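You operate a simulated robot arm through the tools that you are given. There is no shell and no other tool. Be economical: measure what you need, move in short steps, check, and stop when the job is done.

You are at the controls of a simulated robot arm. One attempt, no reset.

JOB
Take the medium tray on the top of the store bench and put it away on the top of the dark blue belt. Then put the small tray on the top of the store bench away on the top of the green plate. Then take the sample box with the blue stripe and put it on the top of the tray bench. Keep to this order.

It is judged by the outcome, as a careful person would: the job done as asked, and still so three seconds after it is handed in. It fails if anything else is knocked over, pushed out of place, dropped, spilled or broken.

ROBOT AND FRAMES
A 7-joint arm with a vacuum gripper on a trunk, on a base that drives. Base frame: it is fixed to the floor where the robot stands at the start and does not move with it; the origin is under the middle of the robot, x ahead of it, y to its left, z up. Units: cm, rad, N and s.
With the tool pointing down near the work surface it reaches from about 10 to 64 cm from the robot's upright axis, wherever it stands. Its first joint turns from -2.007 to 2.007 rad. Places, roughly: sample box with the blue stripe [25, -200, 100]; top of the dark blue belt (595x19 cm) [-216, 0, 76]; top of the green plate (23x22 cm) [22, 380, 88]; top of the tray bench [50, -470, 90]. Payload 2.55 kg.
Tool frame: the origin (TCP) lies in the middle of the cups' lips, and z points out of the cups. The gripper has 1 cup of 4.4 cm across, covering 4.4 by 4.4 cm (tool x, y); the bellows give 2 cm. With the vacuum on, a cup seals on a smooth face that it is pressed against (1 to 4 N); it does not hold porous or soft things. The pull reaches 55 N.
Orientation is told as [roll, pitch, yaw] about the base's x, y, z axes, in that order, counted from this pose: with the cups facing straight down, the tool's x points along the base's -x, its y along +y and its z along -z.

CONTROLS
- The arm moves only by the tool send_rows. Its argument "series" is a list of rows, each an object of numbers (a shift or turn left out is 0, a gripper value left out holds the last): "dx", "dy", "dz": the shift along the tool's x, y, z in mm; "wx", "wy", "wz": the turn, a rotation vector about the tool's x, y, z in rad; "vac": the vacuum: 1 switches it on, 0 off. In form: [{"dx": .., "dy": .., "dz": .., "wx": .., "wy": .., "wz": .., "vac": ..}, ...]. A call has 1 to 12 rows; each row shifts and turns the commanded pose from where the row before left it, along the tool's axes as they then stand. Rows are played at 5 a second. More than 5 cm and 0.15 rad between two rows, or a gripper value outside its range, and nothing of the call is played. Where a pose cannot be reached the arm comes as near as it can. A force on the tool above 40 N (or 10 N above the force at the start of the call, whichever is more), or a blocked arm, ends the call early, and 0.2 s more pass. The pull builds up within a second once a cup has sealed. Time passes only in rows, and 0.2 s behind the last, so rows that do not move give it time. The reply holds the time, the measured pose of the TCP, the force on the tool along the base axes and the pull of the vacuum, in the units named above and with some noise, with the torque about the TCP (base axes, N m) and any sound that the robot's microphone picked up.
- Cameras (640 x 400 px; columns grow to the right, rows downward): "scene" is now at [-0.79, 21.35, 179.09]; the picture's right is [0.57, -0.82, 0.00], its down [-0.72, -0.50, -0.48] and it looks along [0.39, 0.27, -0.88] (base axes); focal length 251 px, centre (320, 200). "wrist" rides on the gripper at [8.1, 0.6, -17.3] in the tool frame; the picture's right is [-0.08, 1.00, 0.00], its down [-0.89, -0.07, -0.45] and it looks along [-0.44, -0.04, 0.90] (tool axes); focal length 256 px, centre (320, 200). There is no depth. A picture from a camera that has moved, and an enlarged one, comes with that camera's place and axes in the base frame and with its lens.
- camera(camera): a new picture of that camera. The clock stands still meanwhile.
- slide_trunk(by): slides the trunk up (or, below 0, down) by that many cm; the arm and the scene camera ride with it, the base frame stays. It gives what a move gives, with no picture.
- roll_base(legs): drives the robot by 1 to 6 legs, each [ahead, left, turn to the left] in cm, cm and rad, along the robot's own axes; the way and the turn of a leg run together, so that a leg with both is an arc; at most 150 cm and 3.142 rad a leg. The arm and the cameras ride along, it lands a little off, and it stops where it bumps. It gives what a move gives.
- head_to(pan, tilt): turns the head with the scene camera to pan (to the left, within 2.705 rad either way) and tilt (down, from -0.506 to 1.204), counted from straight ahead of the robot. It gives what a move gives.
- zoom(camera, box): a new picture of the part [left, top, right, bottom] of that camera's present view, enlarged. The clock stands still meanwhile.
- hand_in(): hands the job in; it is judged then, once.

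Go step by step. Nothing tells you exact positions but the pictures and the camera data: compare them with the known pose of the tool, close in by small moves and look again before you grip or let go. The budget is 165 turns and 108 pictures, counting those below and the enlarged ones. Unless the task says otherwise, let go and move clear before handing in, and close with one line.

The tools are called by a JSON object that holds its "op" and its "data". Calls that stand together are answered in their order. send_rows: Moves the arm, as the interface text tells. Its arguments: {"type":"object","properties":{"series":{"type":"array","items":{"type":"object","properties":{"dx":{"type":"number"},"dy":{"type":"number"},"dz":{"type":"number"},"wx":{"type":"number"},"wy":{"type":"number"},"wz":{"type":"number"},"vac":{"type":"number"}}}}},"required":["series"]} The other tools are called the same way: slide_trunk (by) slides the trunk up or down; roll_base (legs) drives the base; head_to (pan, tilt) turns the head that bears the scene camera; camera (camera) takes a picture; zoom (camera, box) takes an enlarged picture of a part of a camera's view; hand_in () hands the job in.

At the start:

```text
t: 0.0
eef_pos: [20.53, 34.12, 116.71]
tool_rot: [0.0, 0.0, 0.002]
force: [-0.2, -0.6, 0.1]
torque: [-0.05, -0.02, 0.03]
pull: 0.1
trunk travel left (down, up): [-90.0, 9.0]
robot x, y, heading: [0.01, 0.04, -0.002]
head pan, tilt: [0.602, 1.075]
```

scene: 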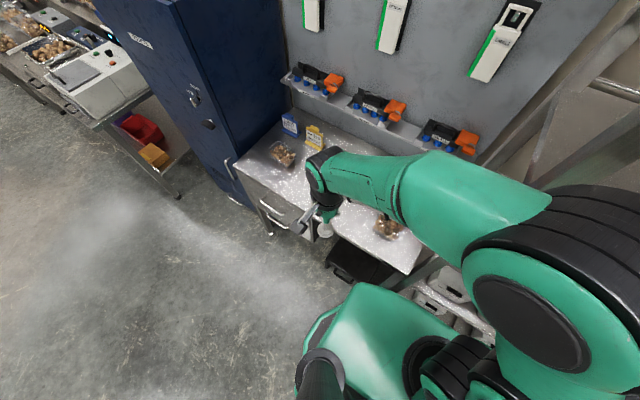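
wrist: 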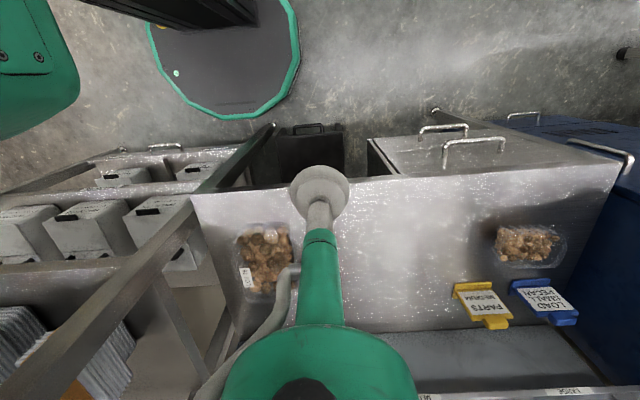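

I see a metal bench ahead with two trays of brown contents and some signs. I'll enlarge these to tell them apart.

{"op": "zoom", "data": {"camera": "wrist", "box": [400, 180, 640, 330]}}

{"op": "zoom", "data": {"camera": "wrist", "box": [180, 190, 340, 290]}}

{"op": "zoom", "data": {"camera": "scene", "box": [220, 60, 500, 280]}}

```text
2.67 times, centred on (520, 255) of wrist
camera zoom: at [12.43, 34.72, 134.11], right [0.08, 1.0, 0.0], down [0.89, -0.07, 0.45], along [0.44, -0.04, -0.9], focal length 683 px, centre (-213, 53)
```

zoom: 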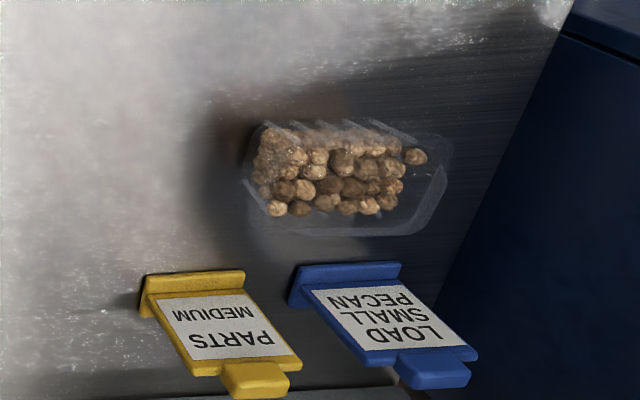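

```text
4.00 times, centred on (260, 240) of wrist
camera zoom: at [12.43, 34.72, 134.11], right [0.08, 1.0, 0.0], down [0.89, -0.07, 0.45], along [0.44, -0.04, -0.9], focal length 1024 px, centre (560, 40)
```

zoom: 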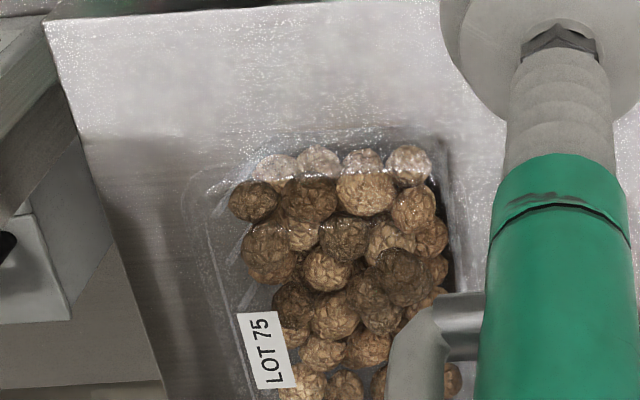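

```text
1.82 times, centred on (360, 170) of scene
camera zoom: at [-0.79, 21.35, 179.09], right [0.57, -0.82, 0.0], down [-0.72, -0.5, -0.48], along [0.39, 0.27, -0.88], focal length 456 px, centre (247, 254)
```

zoom: 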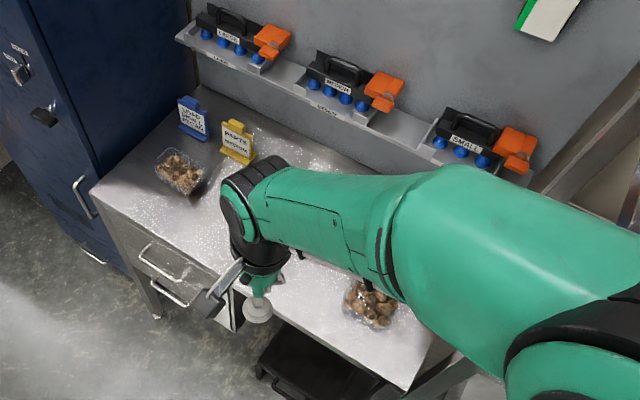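

The medium tray (LOT 75) seems to be near (46, 20, 90) and the small one near (48, 75, 90). I'll move the tool above the medium tray for a closer look.

{"op": "send_rows", "data": {"series": [{"dx": -40, "dy": -24}, {"dx": -40, "dy": -24}, {"dx": -40, "dy": -24}, {"dx": -40, "dy": -24}, {"dx": -40, "dy": -24}, {"dx": 0, "dy": -20}]}}

{"op": "camera", "data": {"camera": "wrist"}}

{"op": "camera", "data": {"camera": "scene"}}

```text
t: 1.4
eef_pos: [40.41, 20.06, 116.76]
tool_rot: [0.001, -0.001, 0.0]
force: [-0.6, 0.0, 0.4]
torque: [-0.02, -0.05, -0.02]
pull: 0.2
trunk travel left (down, up): [-90.0, 9.0]
robot x, y, heading: [-0.16, -0.19, 0.001]
head pan, tilt: [0.602, 1.075]
```

```text
102 pictures are left
camera wrist: at [32.31, 20.68, 134.16], right [0.08, 1.0, 0.0], down [0.89, -0.07, 0.45], along [0.44, -0.03, -0.9], focal length 256 px, centre (320, 200)
```

wrist: 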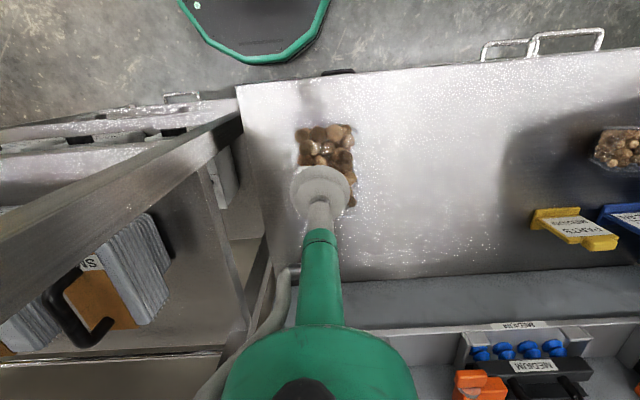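

```text
101 pictures are left
camera scene: at [-0.95, 21.23, 179.11], right [0.57, -0.82, 0.0], down [-0.72, -0.5, -0.48], along [0.39, 0.27, -0.88], focal length 251 px, centre (320, 200)
```

scene: 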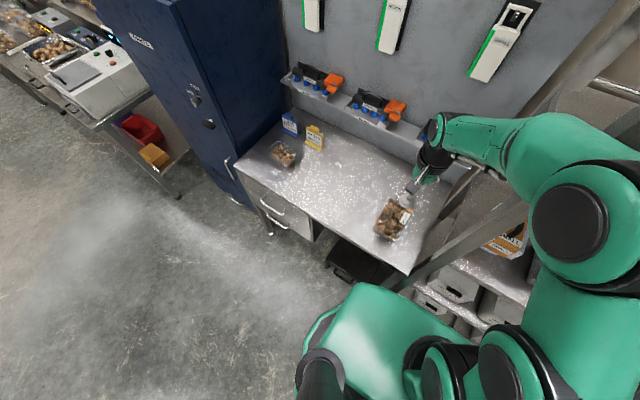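

The medium tray is now visible in the scene camera; I'll enlarge both trays to judge the lids.

{"op": "zoom", "data": {"camera": "scene", "box": [350, 175, 446, 250]}}

{"op": "zoom", "data": {"camera": "scene", "box": [250, 100, 346, 175]}}

{"op": "zoom", "data": {"camera": "wrist", "box": [260, 100, 400, 220]}}

```text
5.33 times, centred on (398, 212) of scene
camera zoom: at [-0.95, 21.23, 179.11], right [0.57, -0.82, 0.0], down [-0.72, -0.5, -0.48], along [0.39, 0.27, -0.88], focal length 1339 px, centre (-96, 133)
```

zoom: 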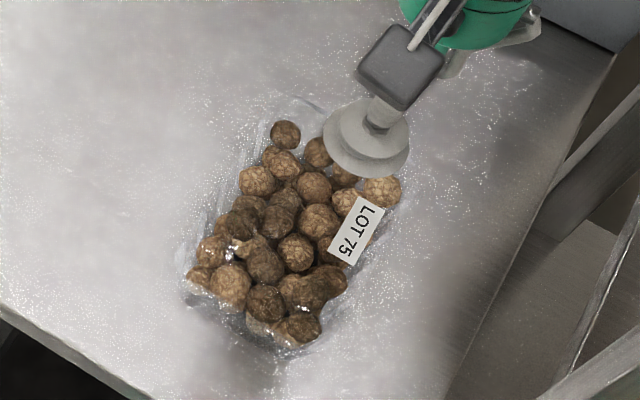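

```text
5.33 times, centred on (298, 138) of scene
camera zoom: at [-0.95, 21.23, 179.11], right [0.57, -0.82, 0.0], down [-0.72, -0.5, -0.48], along [0.39, 0.27, -0.88], focal length 1339 px, centre (437, 533)
```

zoom: 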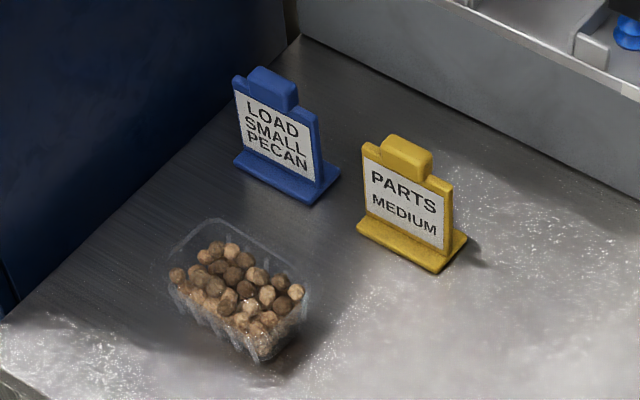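

```text
3.33 times, centred on (330, 160) of wrist
camera zoom: at [32.31, 20.68, 134.16], right [0.08, 1.0, 0.0], down [0.89, -0.07, 0.45], along [0.44, -0.03, -0.9], focal length 853 px, centre (287, 333)
```

zoom: 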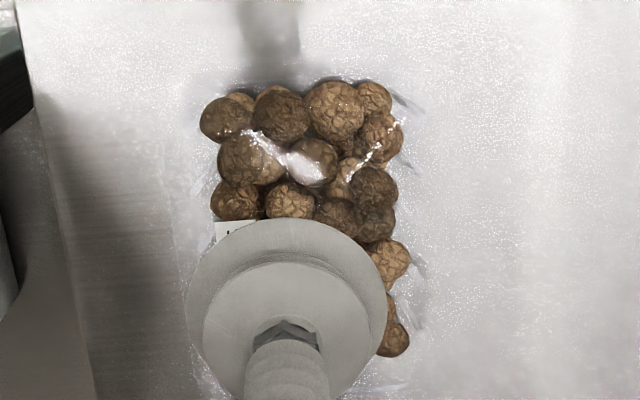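

Both trays are clear and the medium one appears to have a shiny film. Before gripping I'll survey the room.

{"op": "head_to", "data": {"pan": 1.57, "tilt": 0.4}}

{"op": "camera", "data": {"camera": "scene"}}

{"op": "head_to", "data": {"pan": 2.6, "tilt": 0.5}}

{"op": "camera", "data": {"camera": "scene"}}

{"op": "head_to", "data": {"pan": -2.6, "tilt": 0.5}}

{"op": "camera", "data": {"camera": "scene"}}

{"op": "head_to", "data": {"pan": -1.4, "tilt": 0.4}}

{"op": "camera", "data": {"camera": "scene"}}

```text
t: 2.6
eef_pos: [40.39, 20.21, 116.75]
tool_rot: [0.0, 0.0, 0.0]
force: [-0.4, -0.5, 0.1]
torque: [-0.04, 0.0, -0.05]
pull: 0.1
trunk travel left (down, up): [-90.0, 9.0]
robot x, y, heading: [0.07, -0.1, -0.003]
head pan, tilt: [1.571, 0.4]
```

```text
97 pictures are left
camera scene: at [-6.09, 26.95, 184.62], right [1.0, 0.0, 0.0], down [0.0, -0.39, -0.92], along [0.0, 0.92, -0.39], focal length 251 px, centre (320, 200)
```

scene: 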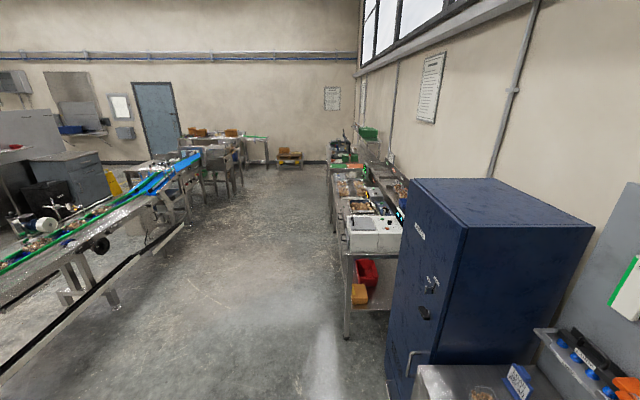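

```text
t: 3.9
eef_pos: [40.53, 20.21, 116.73]
tool_rot: [0.0, -0.001, -0.001]
force: [-0.1, -0.5, 0.7]
torque: [0.01, 0.01, 0.02]
pull: 0.0
trunk travel left (down, up): [-90.0, 9.0]
robot x, y, heading: [-0.0, -0.18, 0.002]
head pan, tilt: [2.601, 0.499]
```

```text
96 pictures are left
camera scene: at [-13.91, 22.37, 183.71], right [0.52, 0.86, 0.0], down [0.41, -0.25, -0.88], along [-0.75, 0.45, -0.48], focal length 251 px, centre (320, 200)
```

scene: 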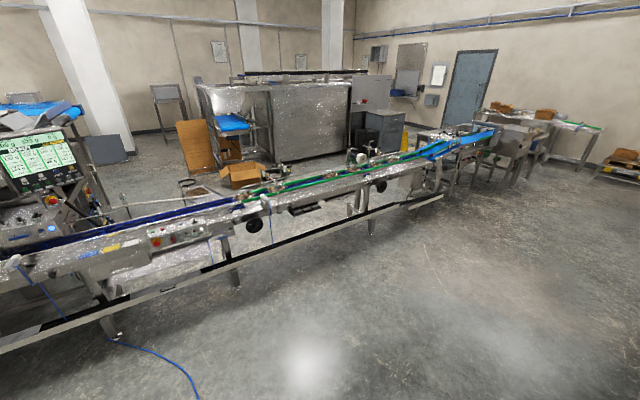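

```text
t: 8.0
eef_pos: [40.36, 20.18, 116.7]
tool_rot: [0.001, 0.0, 0.0]
force: [0.1, 0.0, 0.1]
torque: [-0.03, -0.02, -0.03]
pull: 0.0
trunk travel left (down, up): [-90.0, 9.0]
robot x, y, heading: [0.03, 0.01, -0.001]
head pan, tilt: [-2.601, 0.499]
```

```text
95 pictures are left
camera scene: at [-13.91, 12.98, 183.71], right [-0.52, 0.86, 0.0], down [0.41, 0.25, -0.88], along [-0.75, -0.45, -0.48], focal length 251 px, centre (320, 200)
```

scene: 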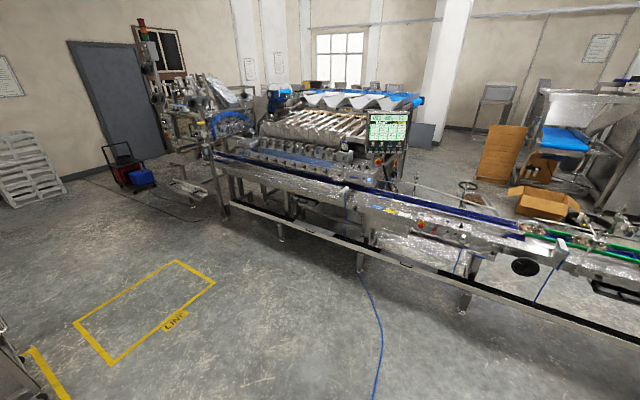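

```text
t: 9.4
eef_pos: [40.51, 20.1, 116.83]
tool_rot: [0.001, 0.001, -0.002]
force: [-0.3, 0.1, -0.9]
torque: [-0.03, 0.01, 0.02]
pull: 0.0
trunk travel left (down, up): [-90.0, 9.0]
robot x, y, heading: [-0.19, -0.17, 0.002]
head pan, tilt: [-1.4, 0.4]
```

```text
94 pictures are left
camera scene: at [-4.55, 8.54, 184.62], right [-0.99, -0.17, 0.0], down [-0.07, 0.38, -0.92], along [0.16, -0.91, -0.39], focal length 251 px, centre (320, 200)
```

scene: 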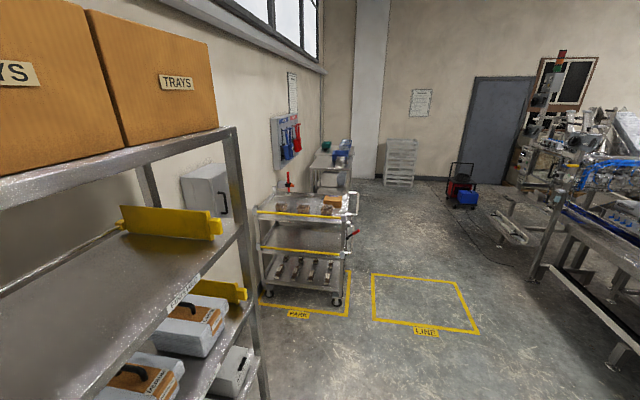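

The room layout is clear: belt behind, cart with sample box to the right, tray bench beyond it, and the green plate to the left. I'll move the cup above the medium tray centre, about (44.6, 21.2), and lower it partway.

{"op": "send_rows", "data": {"series": [{"dx": -40, "dy": 11, "vac": 0}, {"dz": 40}, {"dz": 40}, {"dz": 40}]}}

{"op": "head_to", "data": {"pan": 0.2, "tilt": 1.0}}

{"op": "camera", "data": {"camera": "wrist"}}

{"op": "camera", "data": {"camera": "scene"}}

```text
t: 10.4
eef_pos: [44.85, 21.07, 104.35]
tool_rot: [0.0, -0.001, 0.0]
force: [0.8, -1.2, -0.2]
torque: [-0.01, 0.01, 0.0]
pull: 0.1
trunk travel left (down, up): [-90.0, 9.0]
robot x, y, heading: [-0.13, 0.22, -0.003]
head pan, tilt: [-1.4, 0.4]
```

```text
t: 12.1
eef_pos: [44.8, 21.08, 104.63]
tool_rot: [-0.001, 0.001, 0.0]
force: [0.1, -0.2, 0.6]
torque: [-0.02, 0.01, 0.01]
pull: 0.1
trunk travel left (down, up): [-90.0, 9.0]
robot x, y, heading: [-0.13, -0.03, 0.005]
head pan, tilt: [0.201, 1.0]
```

```text
93 pictures are left
camera wrist: at [36.66, 21.65, 121.99], right [0.08, 1.0, 0.0], down [0.89, -0.07, 0.45], along [0.44, -0.04, -0.9], focal length 256 px, centre (320, 200)
```

wrist: 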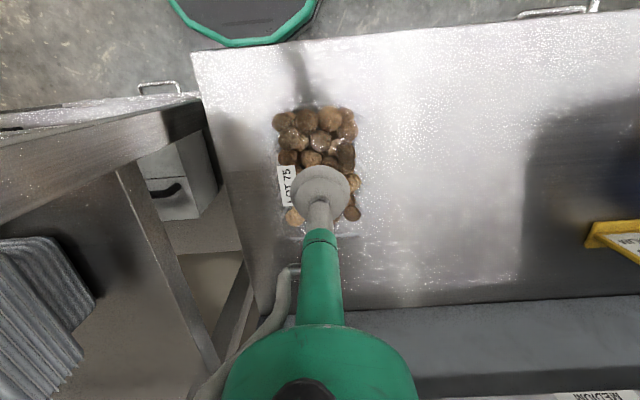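

```text
92 pictures are left
camera scene: at [0.71, 19.06, 179.6], right [0.2, -0.98, 0.0], down [-0.82, -0.17, -0.54], along [0.53, 0.11, -0.84], focal length 251 px, centre (320, 200)
```

scene: 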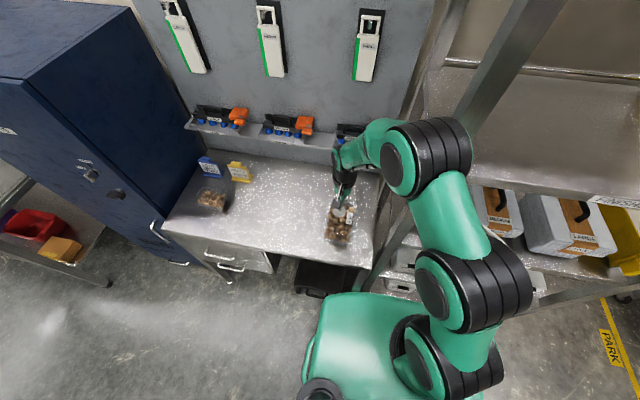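

{"op": "zoom", "data": {"camera": "wrist", "box": [250, 90, 390, 250]}}

{"op": "zoom", "data": {"camera": "scene", "box": [300, 170, 380, 260]}}

```text
2.50 times, centred on (320, 170) of wrist
camera zoom: at [36.66, 21.65, 121.99], right [0.08, 1.0, 0.0], down [0.89, -0.07, 0.45], along [0.44, -0.04, -0.9], focal length 640 px, centre (320, 275)
```

zoom: 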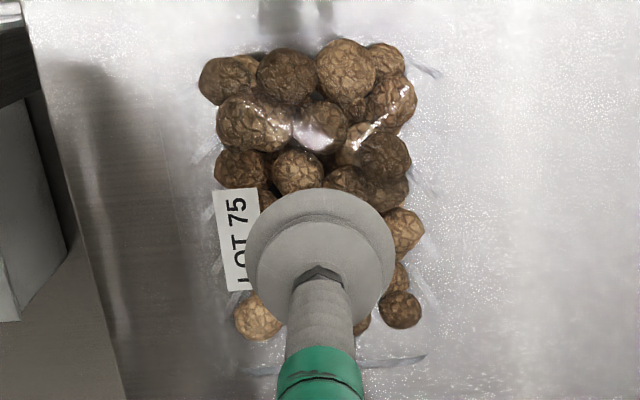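

```text
4.44 times, centred on (340, 215) of scene
camera zoom: at [0.71, 19.06, 179.6], right [0.2, -0.98, 0.0], down [-0.82, -0.17, -0.54], along [0.53, 0.11, -0.84], focal length 1116 px, centre (231, 133)
```

zoom: 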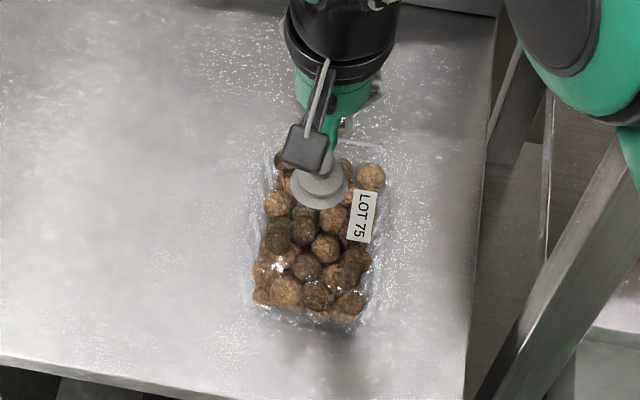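

The tray spans about x 39–54, y 15.5–25.5, with its film near z 95; the label ends at y ≈ 17.9. I'll centre at (46.7, 20.8) and descend with vacuum on.

{"op": "send_rows", "data": {"series": [{"dx": -19, "dy": -3}, {"dz": 20}, {"dz": 20}, {"dz": 15, "vac": 1}, {"dz": 5}, {"dz": 4}, {"dz": 4}]}}

```text
t: 13.7
eef_pos: [46.29, 20.78, 97.86]
tool_rot: [-0.001, 0.0, 0.001]
force: [0.3, 0.5, -0.8]
torque: [-0.05, -0.01, 0.01]
pull: 0.0
trunk travel left (down, up): [-90.0, 9.0]
robot x, y, heading: [-0.16, 0.17, -0.001]
head pan, tilt: [0.201, 1.0]
```

{"op": "send_rows", "data": {"series": [{"dz": 4}, {"dz": 4}, {"dz": 4}, {"dz": 3}, {"dz": 3}]}}

{"op": "zoom", "data": {"camera": "scene", "box": [300, 170, 380, 260]}}

```text
t: 14.9
eef_pos: [46.32, 20.85, 96.2]
tool_rot: [-0.001, 0.001, 0.0]
force: [0.2, 0.6, 0.7]
torque: [0.0, 0.01, 0.0]
pull: 0.0
trunk travel left (down, up): [-90.0, 9.0]
robot x, y, heading: [0.07, -0.07, 0.001]
head pan, tilt: [0.201, 1.0]
```

```text
4.44 times, centred on (340, 215) of scene
camera zoom: at [0.73, 19.07, 179.6], right [0.2, -0.98, 0.0], down [-0.82, -0.17, -0.54], along [0.53, 0.11, -0.84], focal length 1116 px, centre (231, 133)
```

zoom: 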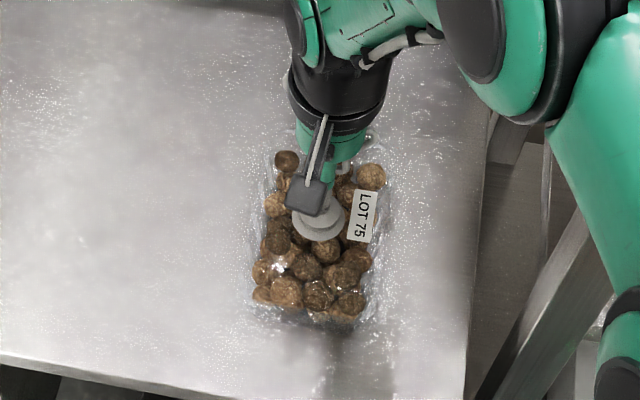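

{"op": "send_rows", "data": {"series": [{"dz": 3}, {"dz": 3}, {"dz": 3}, {"dz": 3}, {"dz": 0}]}}

```text
t: 16.1
eef_pos: [46.36, 20.99, 94.92]
tool_rot: [0.0, 0.001, -0.001]
force: [-0.9, 0.4, 0.5]
torque: [-0.26, 0.03, -0.05]
pull: 54.9
trunk travel left (down, up): [-90.0, 9.0]
robot x, y, heading: [0.04, -0.23, 0.0]
head pan, tilt: [0.201, 1.0]
```

Sealed, with full pull. Lifting slightly and checking.

{"op": "send_rows", "data": {"series": [{"dz": -10}, {"dz": -20}, {"dz": -20}, {"dz": -20}, {"dz": 0}]}}

{"op": "zoom", "data": {"camera": "scene", "box": [280, 130, 400, 260]}}

{"op": "camera", "data": {"camera": "wrist"}}

```text
t: 17.3
eef_pos: [46.46, 20.99, 101.96]
tool_rot: [0.0, 0.0, 0.0]
force: [0.3, -0.6, -8.1]
torque: [-0.19, 0.15, -0.03]
pull: 54.5
trunk travel left (down, up): [-90.0, 9.0]
robot x, y, heading: [-0.06, 0.24, 0.001]
head pan, tilt: [0.201, 1.0]
```

```text
3.08 times, centred on (340, 195) of scene
camera zoom: at [0.79, 19.1, 179.59], right [0.2, -0.98, 0.0], down [-0.82, -0.17, -0.54], along [0.53, 0.11, -0.84], focal length 772 px, centre (258, 215)
```

zoom: 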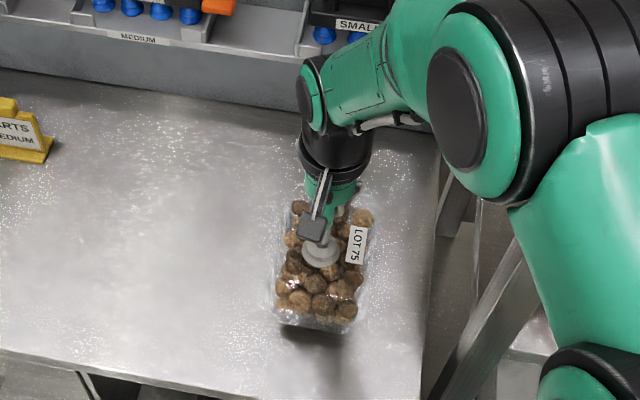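

```text
87 pictures are left
camera wrist: at [38.31, 21.6, 119.26], right [0.08, 1.0, 0.0], down [0.89, -0.07, 0.44], along [0.44, -0.04, -0.9], focal length 256 px, centre (320, 200)
```

wrist: 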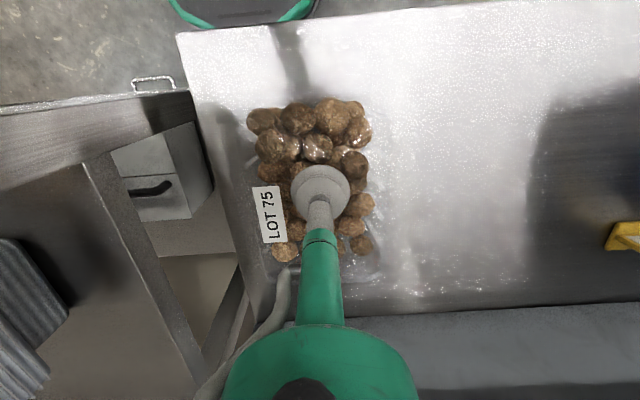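

The tray hangs level (about 8 N). I'll raise and retract it, back away from the bench, then turn toward the belt.

{"op": "send_rows", "data": {"series": [{"dz": -40}, {"dz": -40}, {"dz": -30}, {"dz": 0}]}}

{"op": "roll_base", "data": {"legs": [[-80, 0, 0], [0, 0, 1.57], [0, 0, 1.57]]}}

{"op": "head_to", "data": {"pan": 0, "tilt": 0.7}}

{"op": "camera", "data": {"camera": "scene"}}

```text
t: 18.3
eef_pos: [46.3, 20.72, 112.86]
tool_rot: [-0.001, 0.001, 0.001]
force: [-1.3, 1.3, -2.1]
torque: [0.22, 0.05, 0.04]
pull: 54.5
trunk travel left (down, up): [-90.0, 9.0]
robot x, y, heading: [0.19, 0.01, 0.002]
head pan, tilt: [0.201, 1.0]
```

```text
t: 30.3
eef_pos: [-125.39, -20.64, 112.84]
tool_rot: [0.001, 0.0, -3.131]
force: [-1.4, 2.0, -7.8]
torque: [0.21, -0.18, -0.01]
pull: 54.9
trunk travel left (down, up): [-90.0, 9.0]
robot x, y, heading: [-78.87, 0.63, -3.127]
head pan, tilt: [0.201, 1.0]
```

```text
t: 31.1
eef_pos: [-125.5, -20.48, 112.82]
tool_rot: [0.0, 0.001, -3.129]
force: [-0.7, 1.8, -8.7]
torque: [0.26, -0.18, -0.05]
pull: 54.9
trunk travel left (down, up): [-90.0, 9.0]
robot x, y, heading: [-79.01, 0.88, -3.131]
head pan, tilt: [0.0, 0.7]
```

```text
86 pictures are left
camera scene: at [-81.82, -16.94, 181.93], right [-0.01, 1.0, 0.0], down [0.64, 0.01, -0.76], along [-0.76, -0.01, -0.64], focal length 251 px, centre (320, 200)
```

scene: 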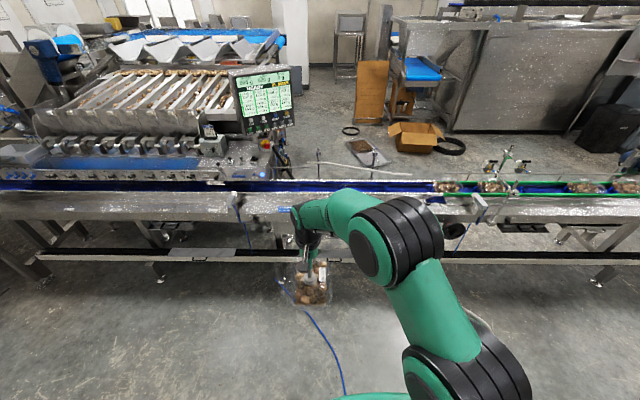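

{"op": "zoom", "data": {"camera": "scene", "box": [200, 150, 460, 270]}}

{"op": "zoom", "data": {"camera": "scene", "box": [400, 150, 640, 300]}}

{"op": "zoom", "data": {"camera": "scene", "box": [0, 150, 240, 300]}}

```text
2.46 times, centred on (330, 210) of scene
camera zoom: at [-81.82, -16.94, 181.93], right [-0.01, 1.0, 0.0], down [0.64, 0.01, -0.76], along [-0.76, -0.01, -0.64], focal length 618 px, centre (295, 175)
```

zoom: 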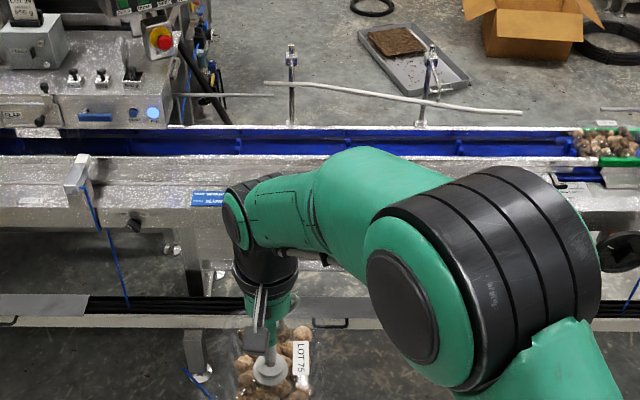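

```text
2.67 times, centred on (520, 225) of scene
camera zoom: at [-81.82, -16.94, 181.93], right [-0.01, 1.0, 0.0], down [0.64, 0.01, -0.76], along [-0.76, -0.01, -0.64], focal length 669 px, centre (-213, 133)
```

zoom: 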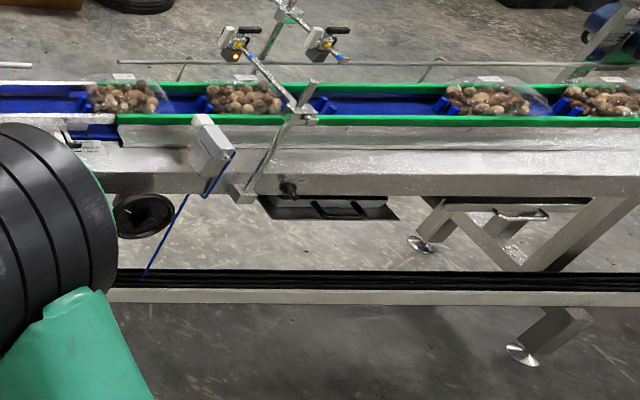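

```text
2.67 times, centred on (120, 225) of scene
camera zoom: at [-81.82, -16.94, 181.93], right [-0.01, 1.0, 0.0], down [0.64, 0.01, -0.76], along [-0.76, -0.01, -0.64], focal length 669 px, centre (853, 133)
```

zoom: 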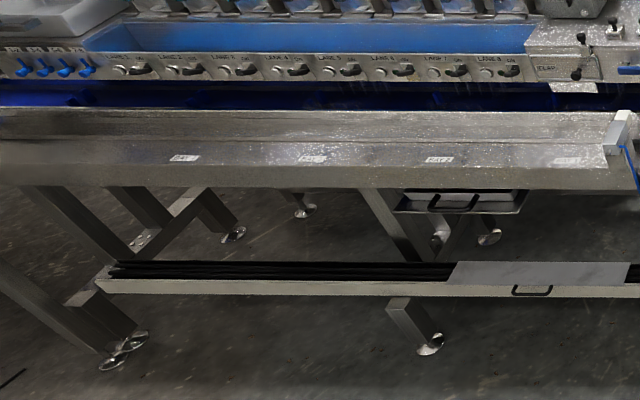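

The dark blue belt runs along y with cleats and a free stretch about y −30 to 60. I'll drive closer and to the right, then look again.

{"op": "roll_base", "data": {"legs": [[55, -45, 0]]}}

{"op": "head_to", "data": {"pan": 0, "tilt": 0.85}}

{"op": "camera", "data": {"camera": "scene"}}

{"op": "camera", "data": {"camera": "wrist"}}

```text
t: 35.0
eef_pos: [-181.74, 23.33, 112.92]
tool_rot: [0.0, 0.001, -3.131]
force: [0.5, 0.0, -6.9]
torque: [0.18, -0.15, -0.04]
pull: 55.1
trunk travel left (down, up): [-90.0, 9.0]
robot x, y, heading: [-135.56, 44.5, -3.131]
head pan, tilt: [0.0, 0.7]
```

```text
t: 35.7
eef_pos: [-181.8, 23.25, 112.78]
tool_rot: [0.002, 0.0, -3.13]
force: [-0.9, 2.2, -7.7]
torque: [0.26, -0.17, 0.01]
pull: 55.2
trunk travel left (down, up): [-90.0, 9.0]
robot x, y, heading: [-135.61, 44.8, -3.138]
head pan, tilt: [0.0, 0.85]
```

```text
82 pictures are left
camera scene: at [-137.52, 26.97, 180.71], right [-0.01, 1.0, 0.0], down [0.75, 0.01, -0.66], along [-0.66, -0.01, -0.75], focal length 251 px, centre (320, 200)
```

scene: 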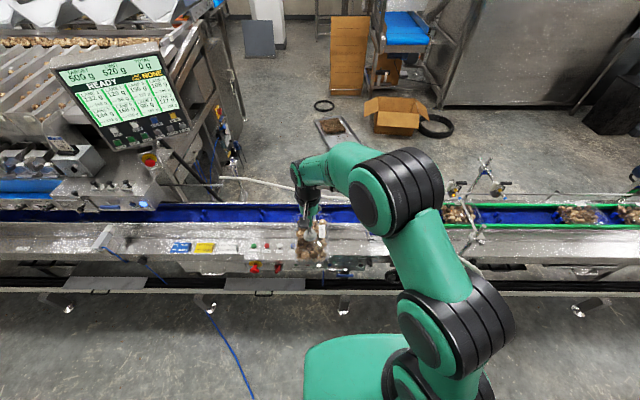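

```text
81 pictures are left
camera wrist: at [-173.7, 22.82, 130.17], right [-0.07, -1.0, 0.0], down [-0.89, 0.06, 0.44], along [-0.44, 0.03, -0.9], focal length 256 px, centre (320, 200)
```

wrist: 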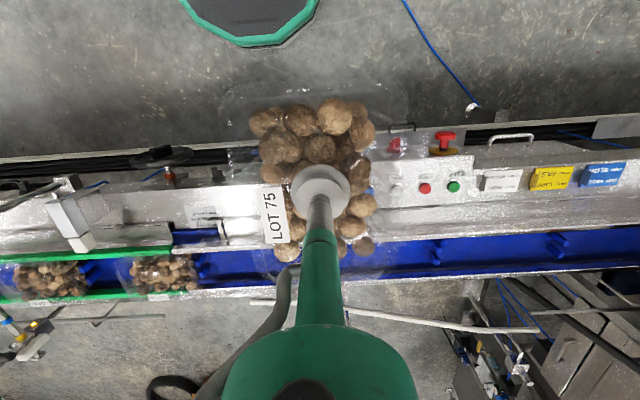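

{"op": "zoom", "data": {"camera": "wrist", "box": [340, 170, 640, 340]}}

{"op": "zoom", "data": {"camera": "scene", "box": [80, 160, 320, 290]}}

```text
2.13 times, centred on (490, 255) of wrist
camera zoom: at [-173.7, 22.82, 130.17], right [-0.07, -1.0, 0.0], down [-0.89, 0.06, 0.44], along [-0.44, 0.03, -0.9], focal length 546 px, centre (-43, 83)
```

zoom: 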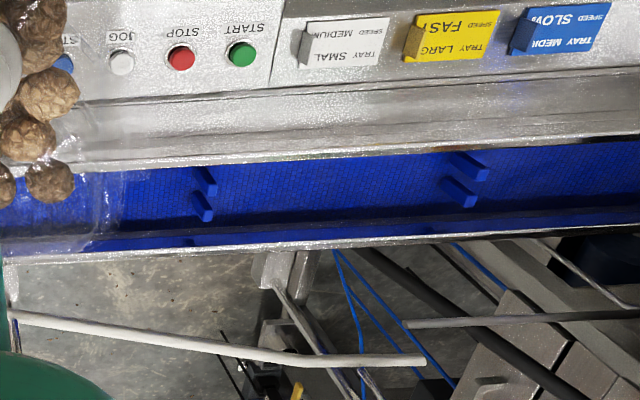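

```text
2.67 times, centred on (200, 225) of scene
camera zoom: at [-137.52, 26.97, 180.71], right [-0.01, 1.0, 0.0], down [0.75, 0.01, -0.66], along [-0.66, -0.01, -0.75], focal length 669 px, centre (640, 133)
```

zoom: 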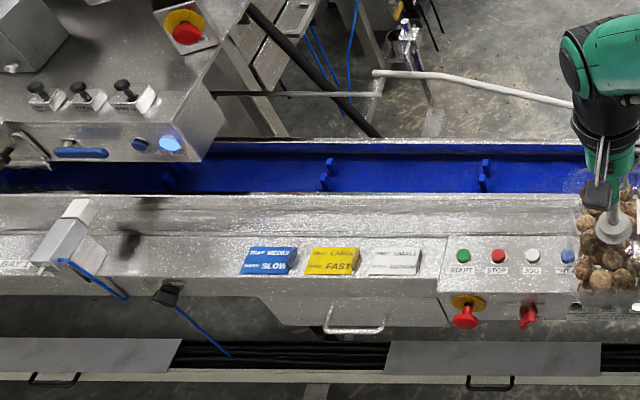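

Cleat pairs sit at about y −37, −5.5, 25.5 and 56, so the gap centred at y ≈ 10 is free and long enough. I'll drive in, then turn the tray so its long side lies along the belt.

{"op": "roll_base", "data": {"legs": [[20, 24, 0]]}}

{"op": "send_rows", "data": {"series": [{"wz": 0.145}, {"wz": 0.145}, {"wz": 0.145}, {"wz": 0.145}, {"wz": 0.145}, {"wz": 0.145}, {"wz": 0.145}, {"wz": 0.145}, {"wz": 0.145}, {"wz": 0.145}, {"wz": 0.12}, {"wz": 0}]}}

{"op": "camera", "data": {"camera": "scene"}}

{"op": "camera", "data": {"camera": "wrist"}}

```text
t: 37.8
eef_pos: [-201.6, -0.76, 112.86]
tool_rot: [0.0, -0.001, -3.138]
force: [-0.6, -1.3, -5.1]
torque: [0.12, -0.15, 0.03]
pull: 55.4
trunk travel left (down, up): [-90.0, 9.0]
robot x, y, heading: [-155.52, 20.16, -3.14]
head pan, tilt: [0.0, 0.85]
```

```text
t: 40.4
eef_pos: [-201.49, -0.82, 112.89]
tool_rot: [0.001, 0.001, 1.571]
force: [-0.5, 0.3, -6.5]
torque: [-0.14, -0.13, -0.02]
pull: 55.3
trunk travel left (down, up): [-90.0, 9.0]
robot x, y, heading: [-155.31, 20.32, -3.133]
head pan, tilt: [0.0, 0.85]
```

```text
78 pictures are left
camera scene: at [-157.28, 2.5, 180.71], right [0.0, 1.0, 0.0], down [0.75, 0.0, -0.66], along [-0.66, 0.0, -0.75], focal length 251 px, centre (320, 200)
```

scene: 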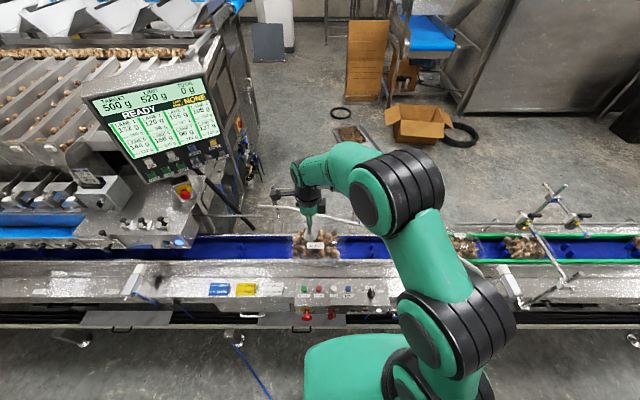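

```text
77 pictures are left
camera wrist: at [-202.17, -8.81, 130.19], right [-1.0, 0.08, 0.0], down [0.07, 0.89, 0.45], along [0.03, 0.44, -0.9], focal length 256 px, centre (320, 200)
```

wrist: 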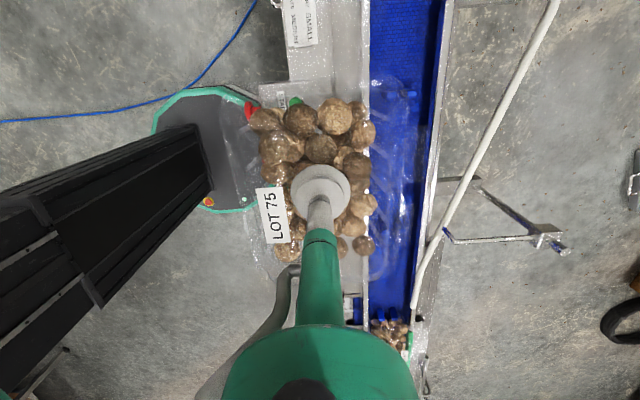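

{"op": "zoom", "data": {"camera": "wrist", "box": [180, 60, 480, 300]}}

{"op": "zoom", "data": {"camera": "scene", "box": [240, 180, 400, 300]}}

```text
1.67 times, centred on (330, 180) of wrist
camera zoom: at [-202.17, -8.81, 130.19], right [-1.0, 0.08, 0.0], down [0.07, 0.89, 0.45], along [0.03, 0.44, -0.9], focal length 427 px, centre (303, 233)
```

zoom: 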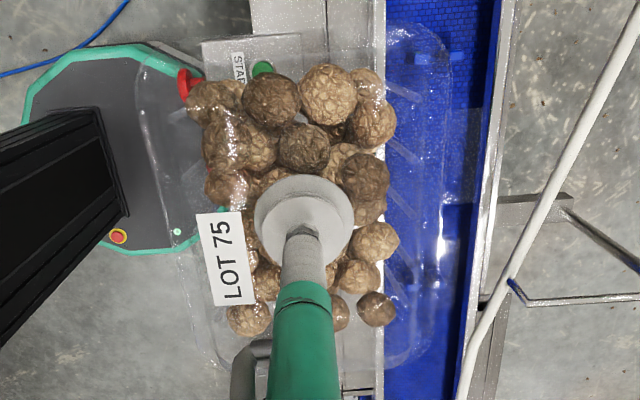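

```text
3.33 times, centred on (320, 240) of scene
camera zoom: at [-157.28, 2.5, 180.71], right [0.0, 1.0, 0.0], down [0.75, 0.0, -0.66], along [-0.66, 0.0, -0.75], focal length 837 px, centre (320, 67)
```

zoom: 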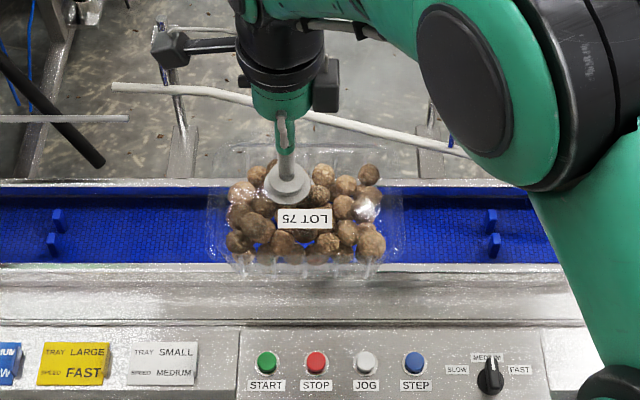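

Tray footprint is about 13 × 17 cm, well centred on the cup; the belt centre is about x −216.5 with cleats at y −5 and 26. I'll creep closer and move the tray over the gap.

{"op": "roll_base", "data": {"legs": [[6, 0, 0]]}}

{"op": "send_rows", "data": {"series": [{"dx": -36, "dy": 30}, {"dx": -36, "dy": 30}, {"dx": -36, "dy": 31}, {"dz": 30}, {"dz": 30}, {"dz": 30}]}}

{"op": "zoom", "data": {"camera": "scene", "box": [240, 150, 480, 300]}}

{"op": "camera", "data": {"camera": "wrist"}}

```text
t: 41.3
eef_pos: [-207.44, -0.82, 112.83]
tool_rot: [-0.001, 0.001, 1.576]
force: [0.6, -0.1, -6.0]
torque: [-0.14, -0.05, -0.02]
pull: 54.9
trunk travel left (down, up): [-90.0, 9.0]
robot x, y, heading: [-161.55, 19.75, -3.137]
head pan, tilt: [0.0, 0.85]
```

```text
t: 42.7
eef_pos: [-216.75, 9.7, 104.04]
tool_rot: [0.003, 0.0, 1.574]
force: [-1.8, -0.2, -7.1]
torque: [-0.17, -0.34, 0.0]
pull: 54.9
trunk travel left (down, up): [-90.0, 9.0]
robot x, y, heading: [-161.16, 19.79, -3.139]
head pan, tilt: [0.0, 0.85]
```

```text
2.67 times, centred on (360, 225) of scene
camera zoom: at [-163.27, 2.48, 180.71], right [0.0, 1.0, 0.0], down [0.75, 0.0, -0.66], along [-0.66, 0.0, -0.75], focal length 669 px, centre (213, 133)
```

zoom: 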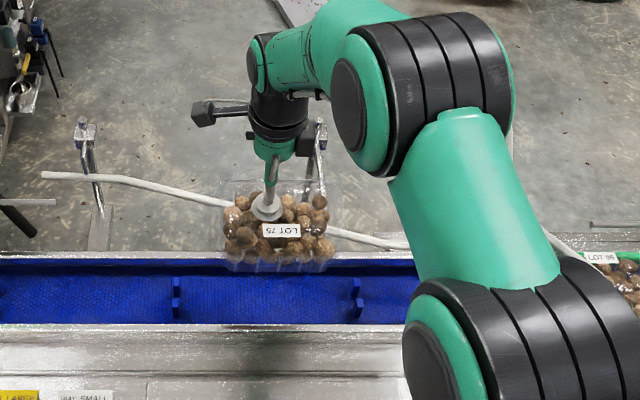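

```text
73 pictures are left
camera wrist: at [-217.22, 1.73, 121.27], right [-1.0, 0.07, 0.0], down [0.07, 0.89, 0.44], along [0.03, 0.44, -0.9], focal length 256 px, centre (320, 200)
```

wrist: 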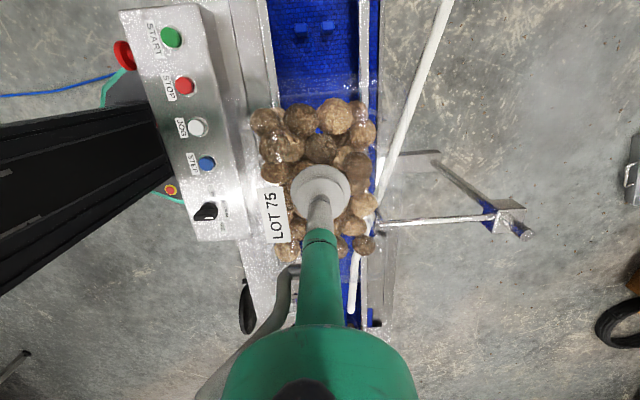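

A guide rod angles over the belt toward larger y, leaving little clearance here. The next gap (cleats −36 to −5, centre y ≈ −20.5) is clearer, so I'll pull back slightly and shift the base there.

{"op": "send_rows", "data": {"series": [{"dz": -40}, {"dy": -40}, {"dy": -30}]}}

{"op": "roll_base", "data": {"legs": [[0, 30, 0]]}}

{"op": "zoom", "data": {"camera": "scene", "box": [200, 150, 440, 300]}}

{"op": "camera", "data": {"camera": "wrist"}}

```text
t: 43.5
eef_pos: [-209.28, 9.88, 108.1]
tool_rot: [0.0, 0.0, 1.577]
force: [0.3, 0.0, -2.9]
torque: [0.03, 0.31, 0.0]
pull: 55.2
trunk travel left (down, up): [-90.0, 9.0]
robot x, y, heading: [-161.35, 20.19, -3.137]
head pan, tilt: [0.0, 0.85]
```

```text
t: 45.6
eef_pos: [-209.36, -19.36, 107.86]
tool_rot: [-0.001, 0.0, 1.572]
force: [1.0, 0.5, -4.3]
torque: [-0.06, 0.17, -0.01]
pull: 54.8
trunk travel left (down, up): [-90.0, 9.0]
robot x, y, heading: [-161.43, -9.47, -3.144]
head pan, tilt: [0.0, 0.85]
```

```text
2.67 times, centred on (320, 225) of scene
camera zoom: at [-163.17, -27.07, 180.71], right [0.0, 1.0, 0.0], down [0.75, 0.0, -0.66], along [-0.66, 0.0, -0.75], focal length 669 px, centre (320, 133)
```

zoom: 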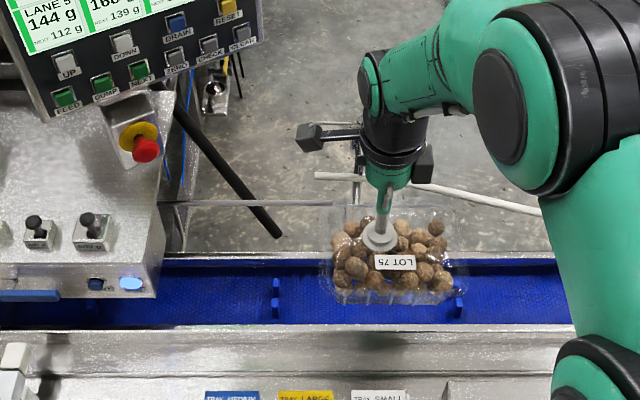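

```text
71 pictures are left
camera wrist: at [-209.99, -27.5, 125.27], right [-1.0, 0.08, 0.0], down [0.07, 0.89, 0.45], along [0.04, 0.44, -0.9], focal length 256 px, centre (320, 200)
```

wrist: 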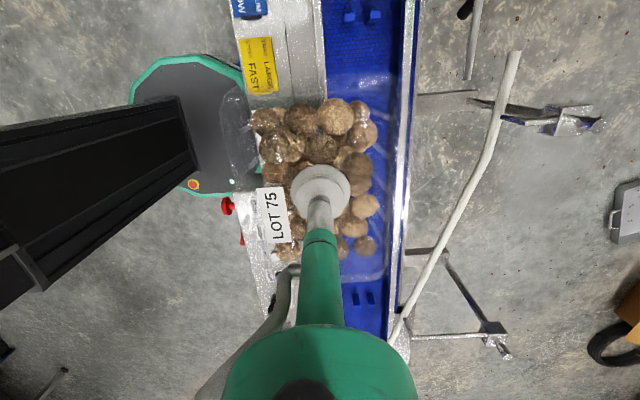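

The gap here is centred at y ≈ −19.3, belt centre x ≈ −216.7. I'll move over it and descend toward the belt, stopping short.

{"op": "send_rows", "data": {"series": [{"dx": 5, "dy": 38}, {"dx": 5, "dy": 38}, {"dz": 40}, {"dz": 40}, {"dz": 40}, {"dz": 40}, {"dz": 30}, {"dz": 20}]}}

{"op": "zoom", "data": {"camera": "scene", "box": [240, 170, 400, 270]}}

{"op": "camera", "data": {"camera": "wrist"}}

```text
t: 47.4
eef_pos: [-216.95, -20.46, 86.79]
tool_rot: [-0.001, -0.001, 1.572]
force: [0.9, -1.0, -6.7]
torque: [-0.16, -0.25, 0.01]
pull: 54.4
trunk travel left (down, up): [-90.0, 9.0]
robot x, y, heading: [-161.64, -9.22, -3.138]
head pan, tilt: [0.0, 0.85]
```

```text
4.00 times, centred on (320, 220) of scene
camera zoom: at [-163.23, -27.04, 180.71], right [0.0, 1.0, 0.0], down [0.75, 0.0, -0.66], along [-0.66, 0.0, -0.75], focal length 1004 px, centre (320, 120)
```

zoom: 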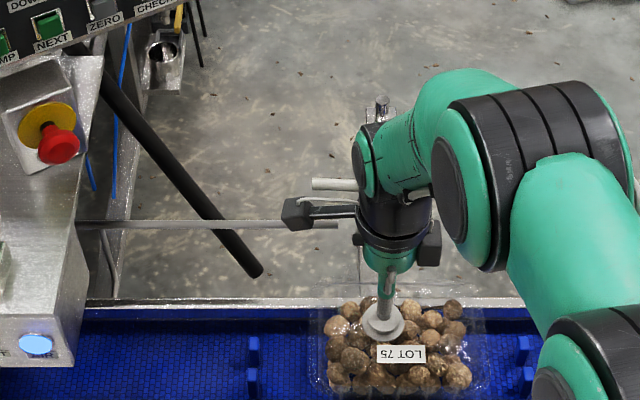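

```text
69 pictures are left
camera wrist: at [-217.56, -28.44, 104.19], right [-1.0, 0.08, 0.0], down [0.07, 0.89, 0.45], along [0.04, 0.44, -0.9], focal length 256 px, centre (320, 200)
```

wrist: 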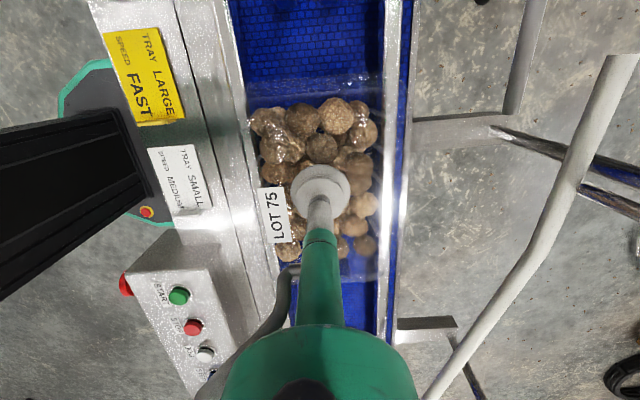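

{"op": "zoom", "data": {"camera": "wrist", "box": [200, 50, 440, 300]}}

{"op": "zoom", "data": {"camera": "scene", "box": [280, 220, 400, 300]}}

```text
1.60 times, centred on (320, 175) of wrist
camera zoom: at [-217.56, -28.44, 104.19], right [-1.0, 0.08, 0.0], down [0.07, 0.89, 0.45], along [0.04, 0.44, -0.9], focal length 410 px, centre (320, 240)
```

zoom: 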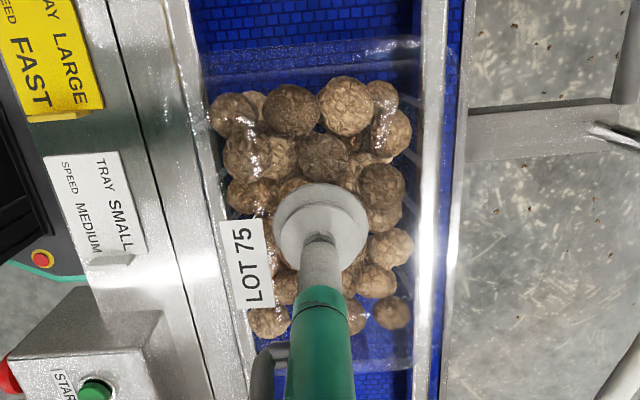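

```text
5.00 times, centred on (340, 260) of scene
camera zoom: at [-163.23, -27.04, 180.71], right [0.0, 1.0, 0.0], down [0.75, 0.0, -0.66], along [-0.66, 0.0, -0.75], focal length 1255 px, centre (220, -100)
```

zoom: 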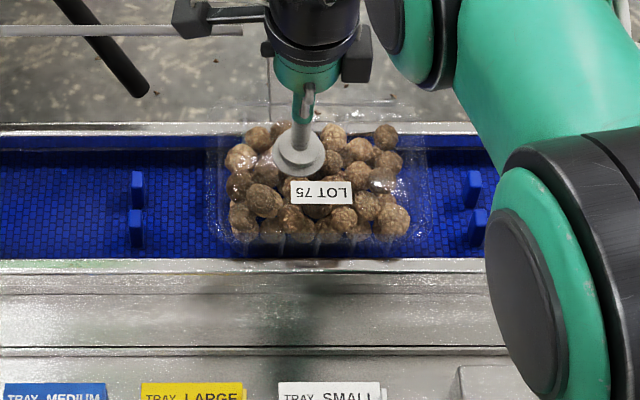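

The rails leave roughly 13 cm for a tray about 11.5 cm wide, so centring matters. I'll shift 0.6 cm toward the front and lower 3 cm, then recheck.

{"op": "send_rows", "data": {"series": [{"dy": -6}, {"dz": 15}, {"dz": 12}, {"dz": 0}]}}

{"op": "zoom", "data": {"camera": "wrist", "box": [200, 50, 440, 300]}}

{"op": "zoom", "data": {"camera": "scene", "box": [290, 225, 390, 290]}}

```text
t: 48.4
eef_pos: [-216.66, -20.34, 84.25]
tool_rot: [0.002, 0.002, 1.57]
force: [-8.4, -1.6, -0.2]
torque: [0.11, 0.27, 0.6]
pull: 54.7
trunk travel left (down, up): [-90.0, 9.0]
robot x, y, heading: [-161.19, -9.08, -3.143]
head pan, tilt: [0.0, 0.85]
```

```text
1.60 times, centred on (320, 175) of wrist
camera zoom: at [-217.17, -28.36, 101.63], right [-1.0, 0.08, 0.0], down [0.07, 0.89, 0.44], along [0.03, 0.44, -0.9], focal length 410 px, centre (320, 240)
```

zoom: 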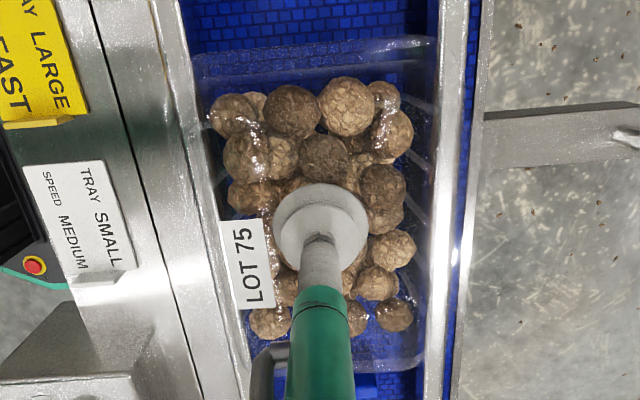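

```text
6.15 times, centred on (340, 258) of scene
camera zoom: at [-163.31, -27.04, 180.71], right [0.0, 1.0, 0.0], down [0.75, 0.0, -0.66], along [-0.66, 0.0, -0.75], focal length 1545 px, centre (197, -154)
```

zoom: 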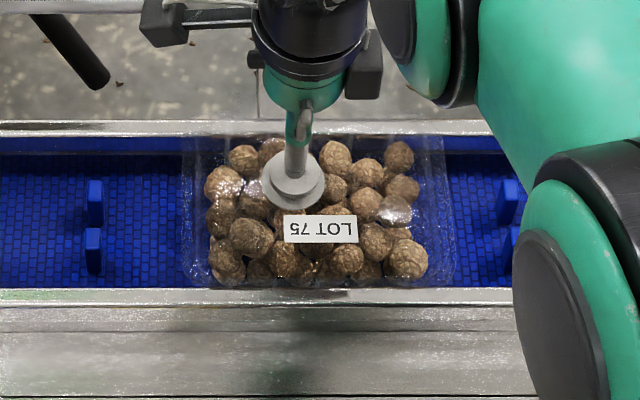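

Contact: the tray's front edge touches the front rail. I'll raise slightly, shift 0.8 cm back, and lower again.

{"op": "send_rows", "data": {"series": [{"dz": -12}, {"dy": 8}, {"dz": 0}, {"dz": 8}, {"dz": 4}, {"dz": 0}]}}

{"op": "zoom", "data": {"camera": "wrist", "box": [200, 50, 440, 300]}}

```text
t: 49.8
eef_pos: [-217.03, -20.45, 84.12]
tool_rot: [-0.004, -0.001, 1.571]
force: [3.9, -1.5, -2.0]
torque: [0.2, -0.22, -0.36]
pull: 54.8
trunk travel left (down, up): [-90.0, 9.0]
robot x, y, heading: [-161.44, -9.33, -3.141]
head pan, tilt: [0.0, 0.85]
```

```text
1.60 times, centred on (320, 175) of wrist
camera zoom: at [-217.71, -28.44, 101.52], right [-1.0, 0.08, 0.0], down [0.07, 0.89, 0.45], along [0.04, 0.44, -0.9], focal length 410 px, centre (320, 240)
```

zoom: 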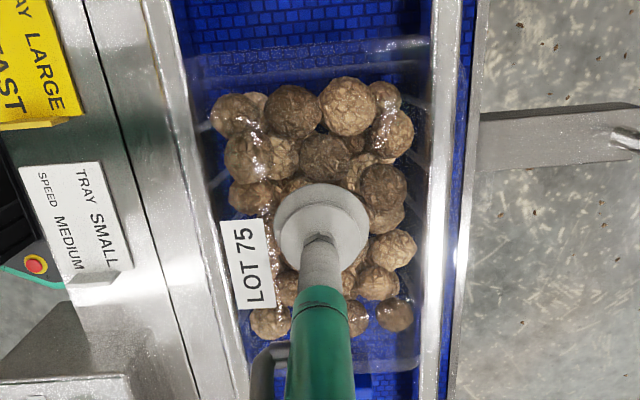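

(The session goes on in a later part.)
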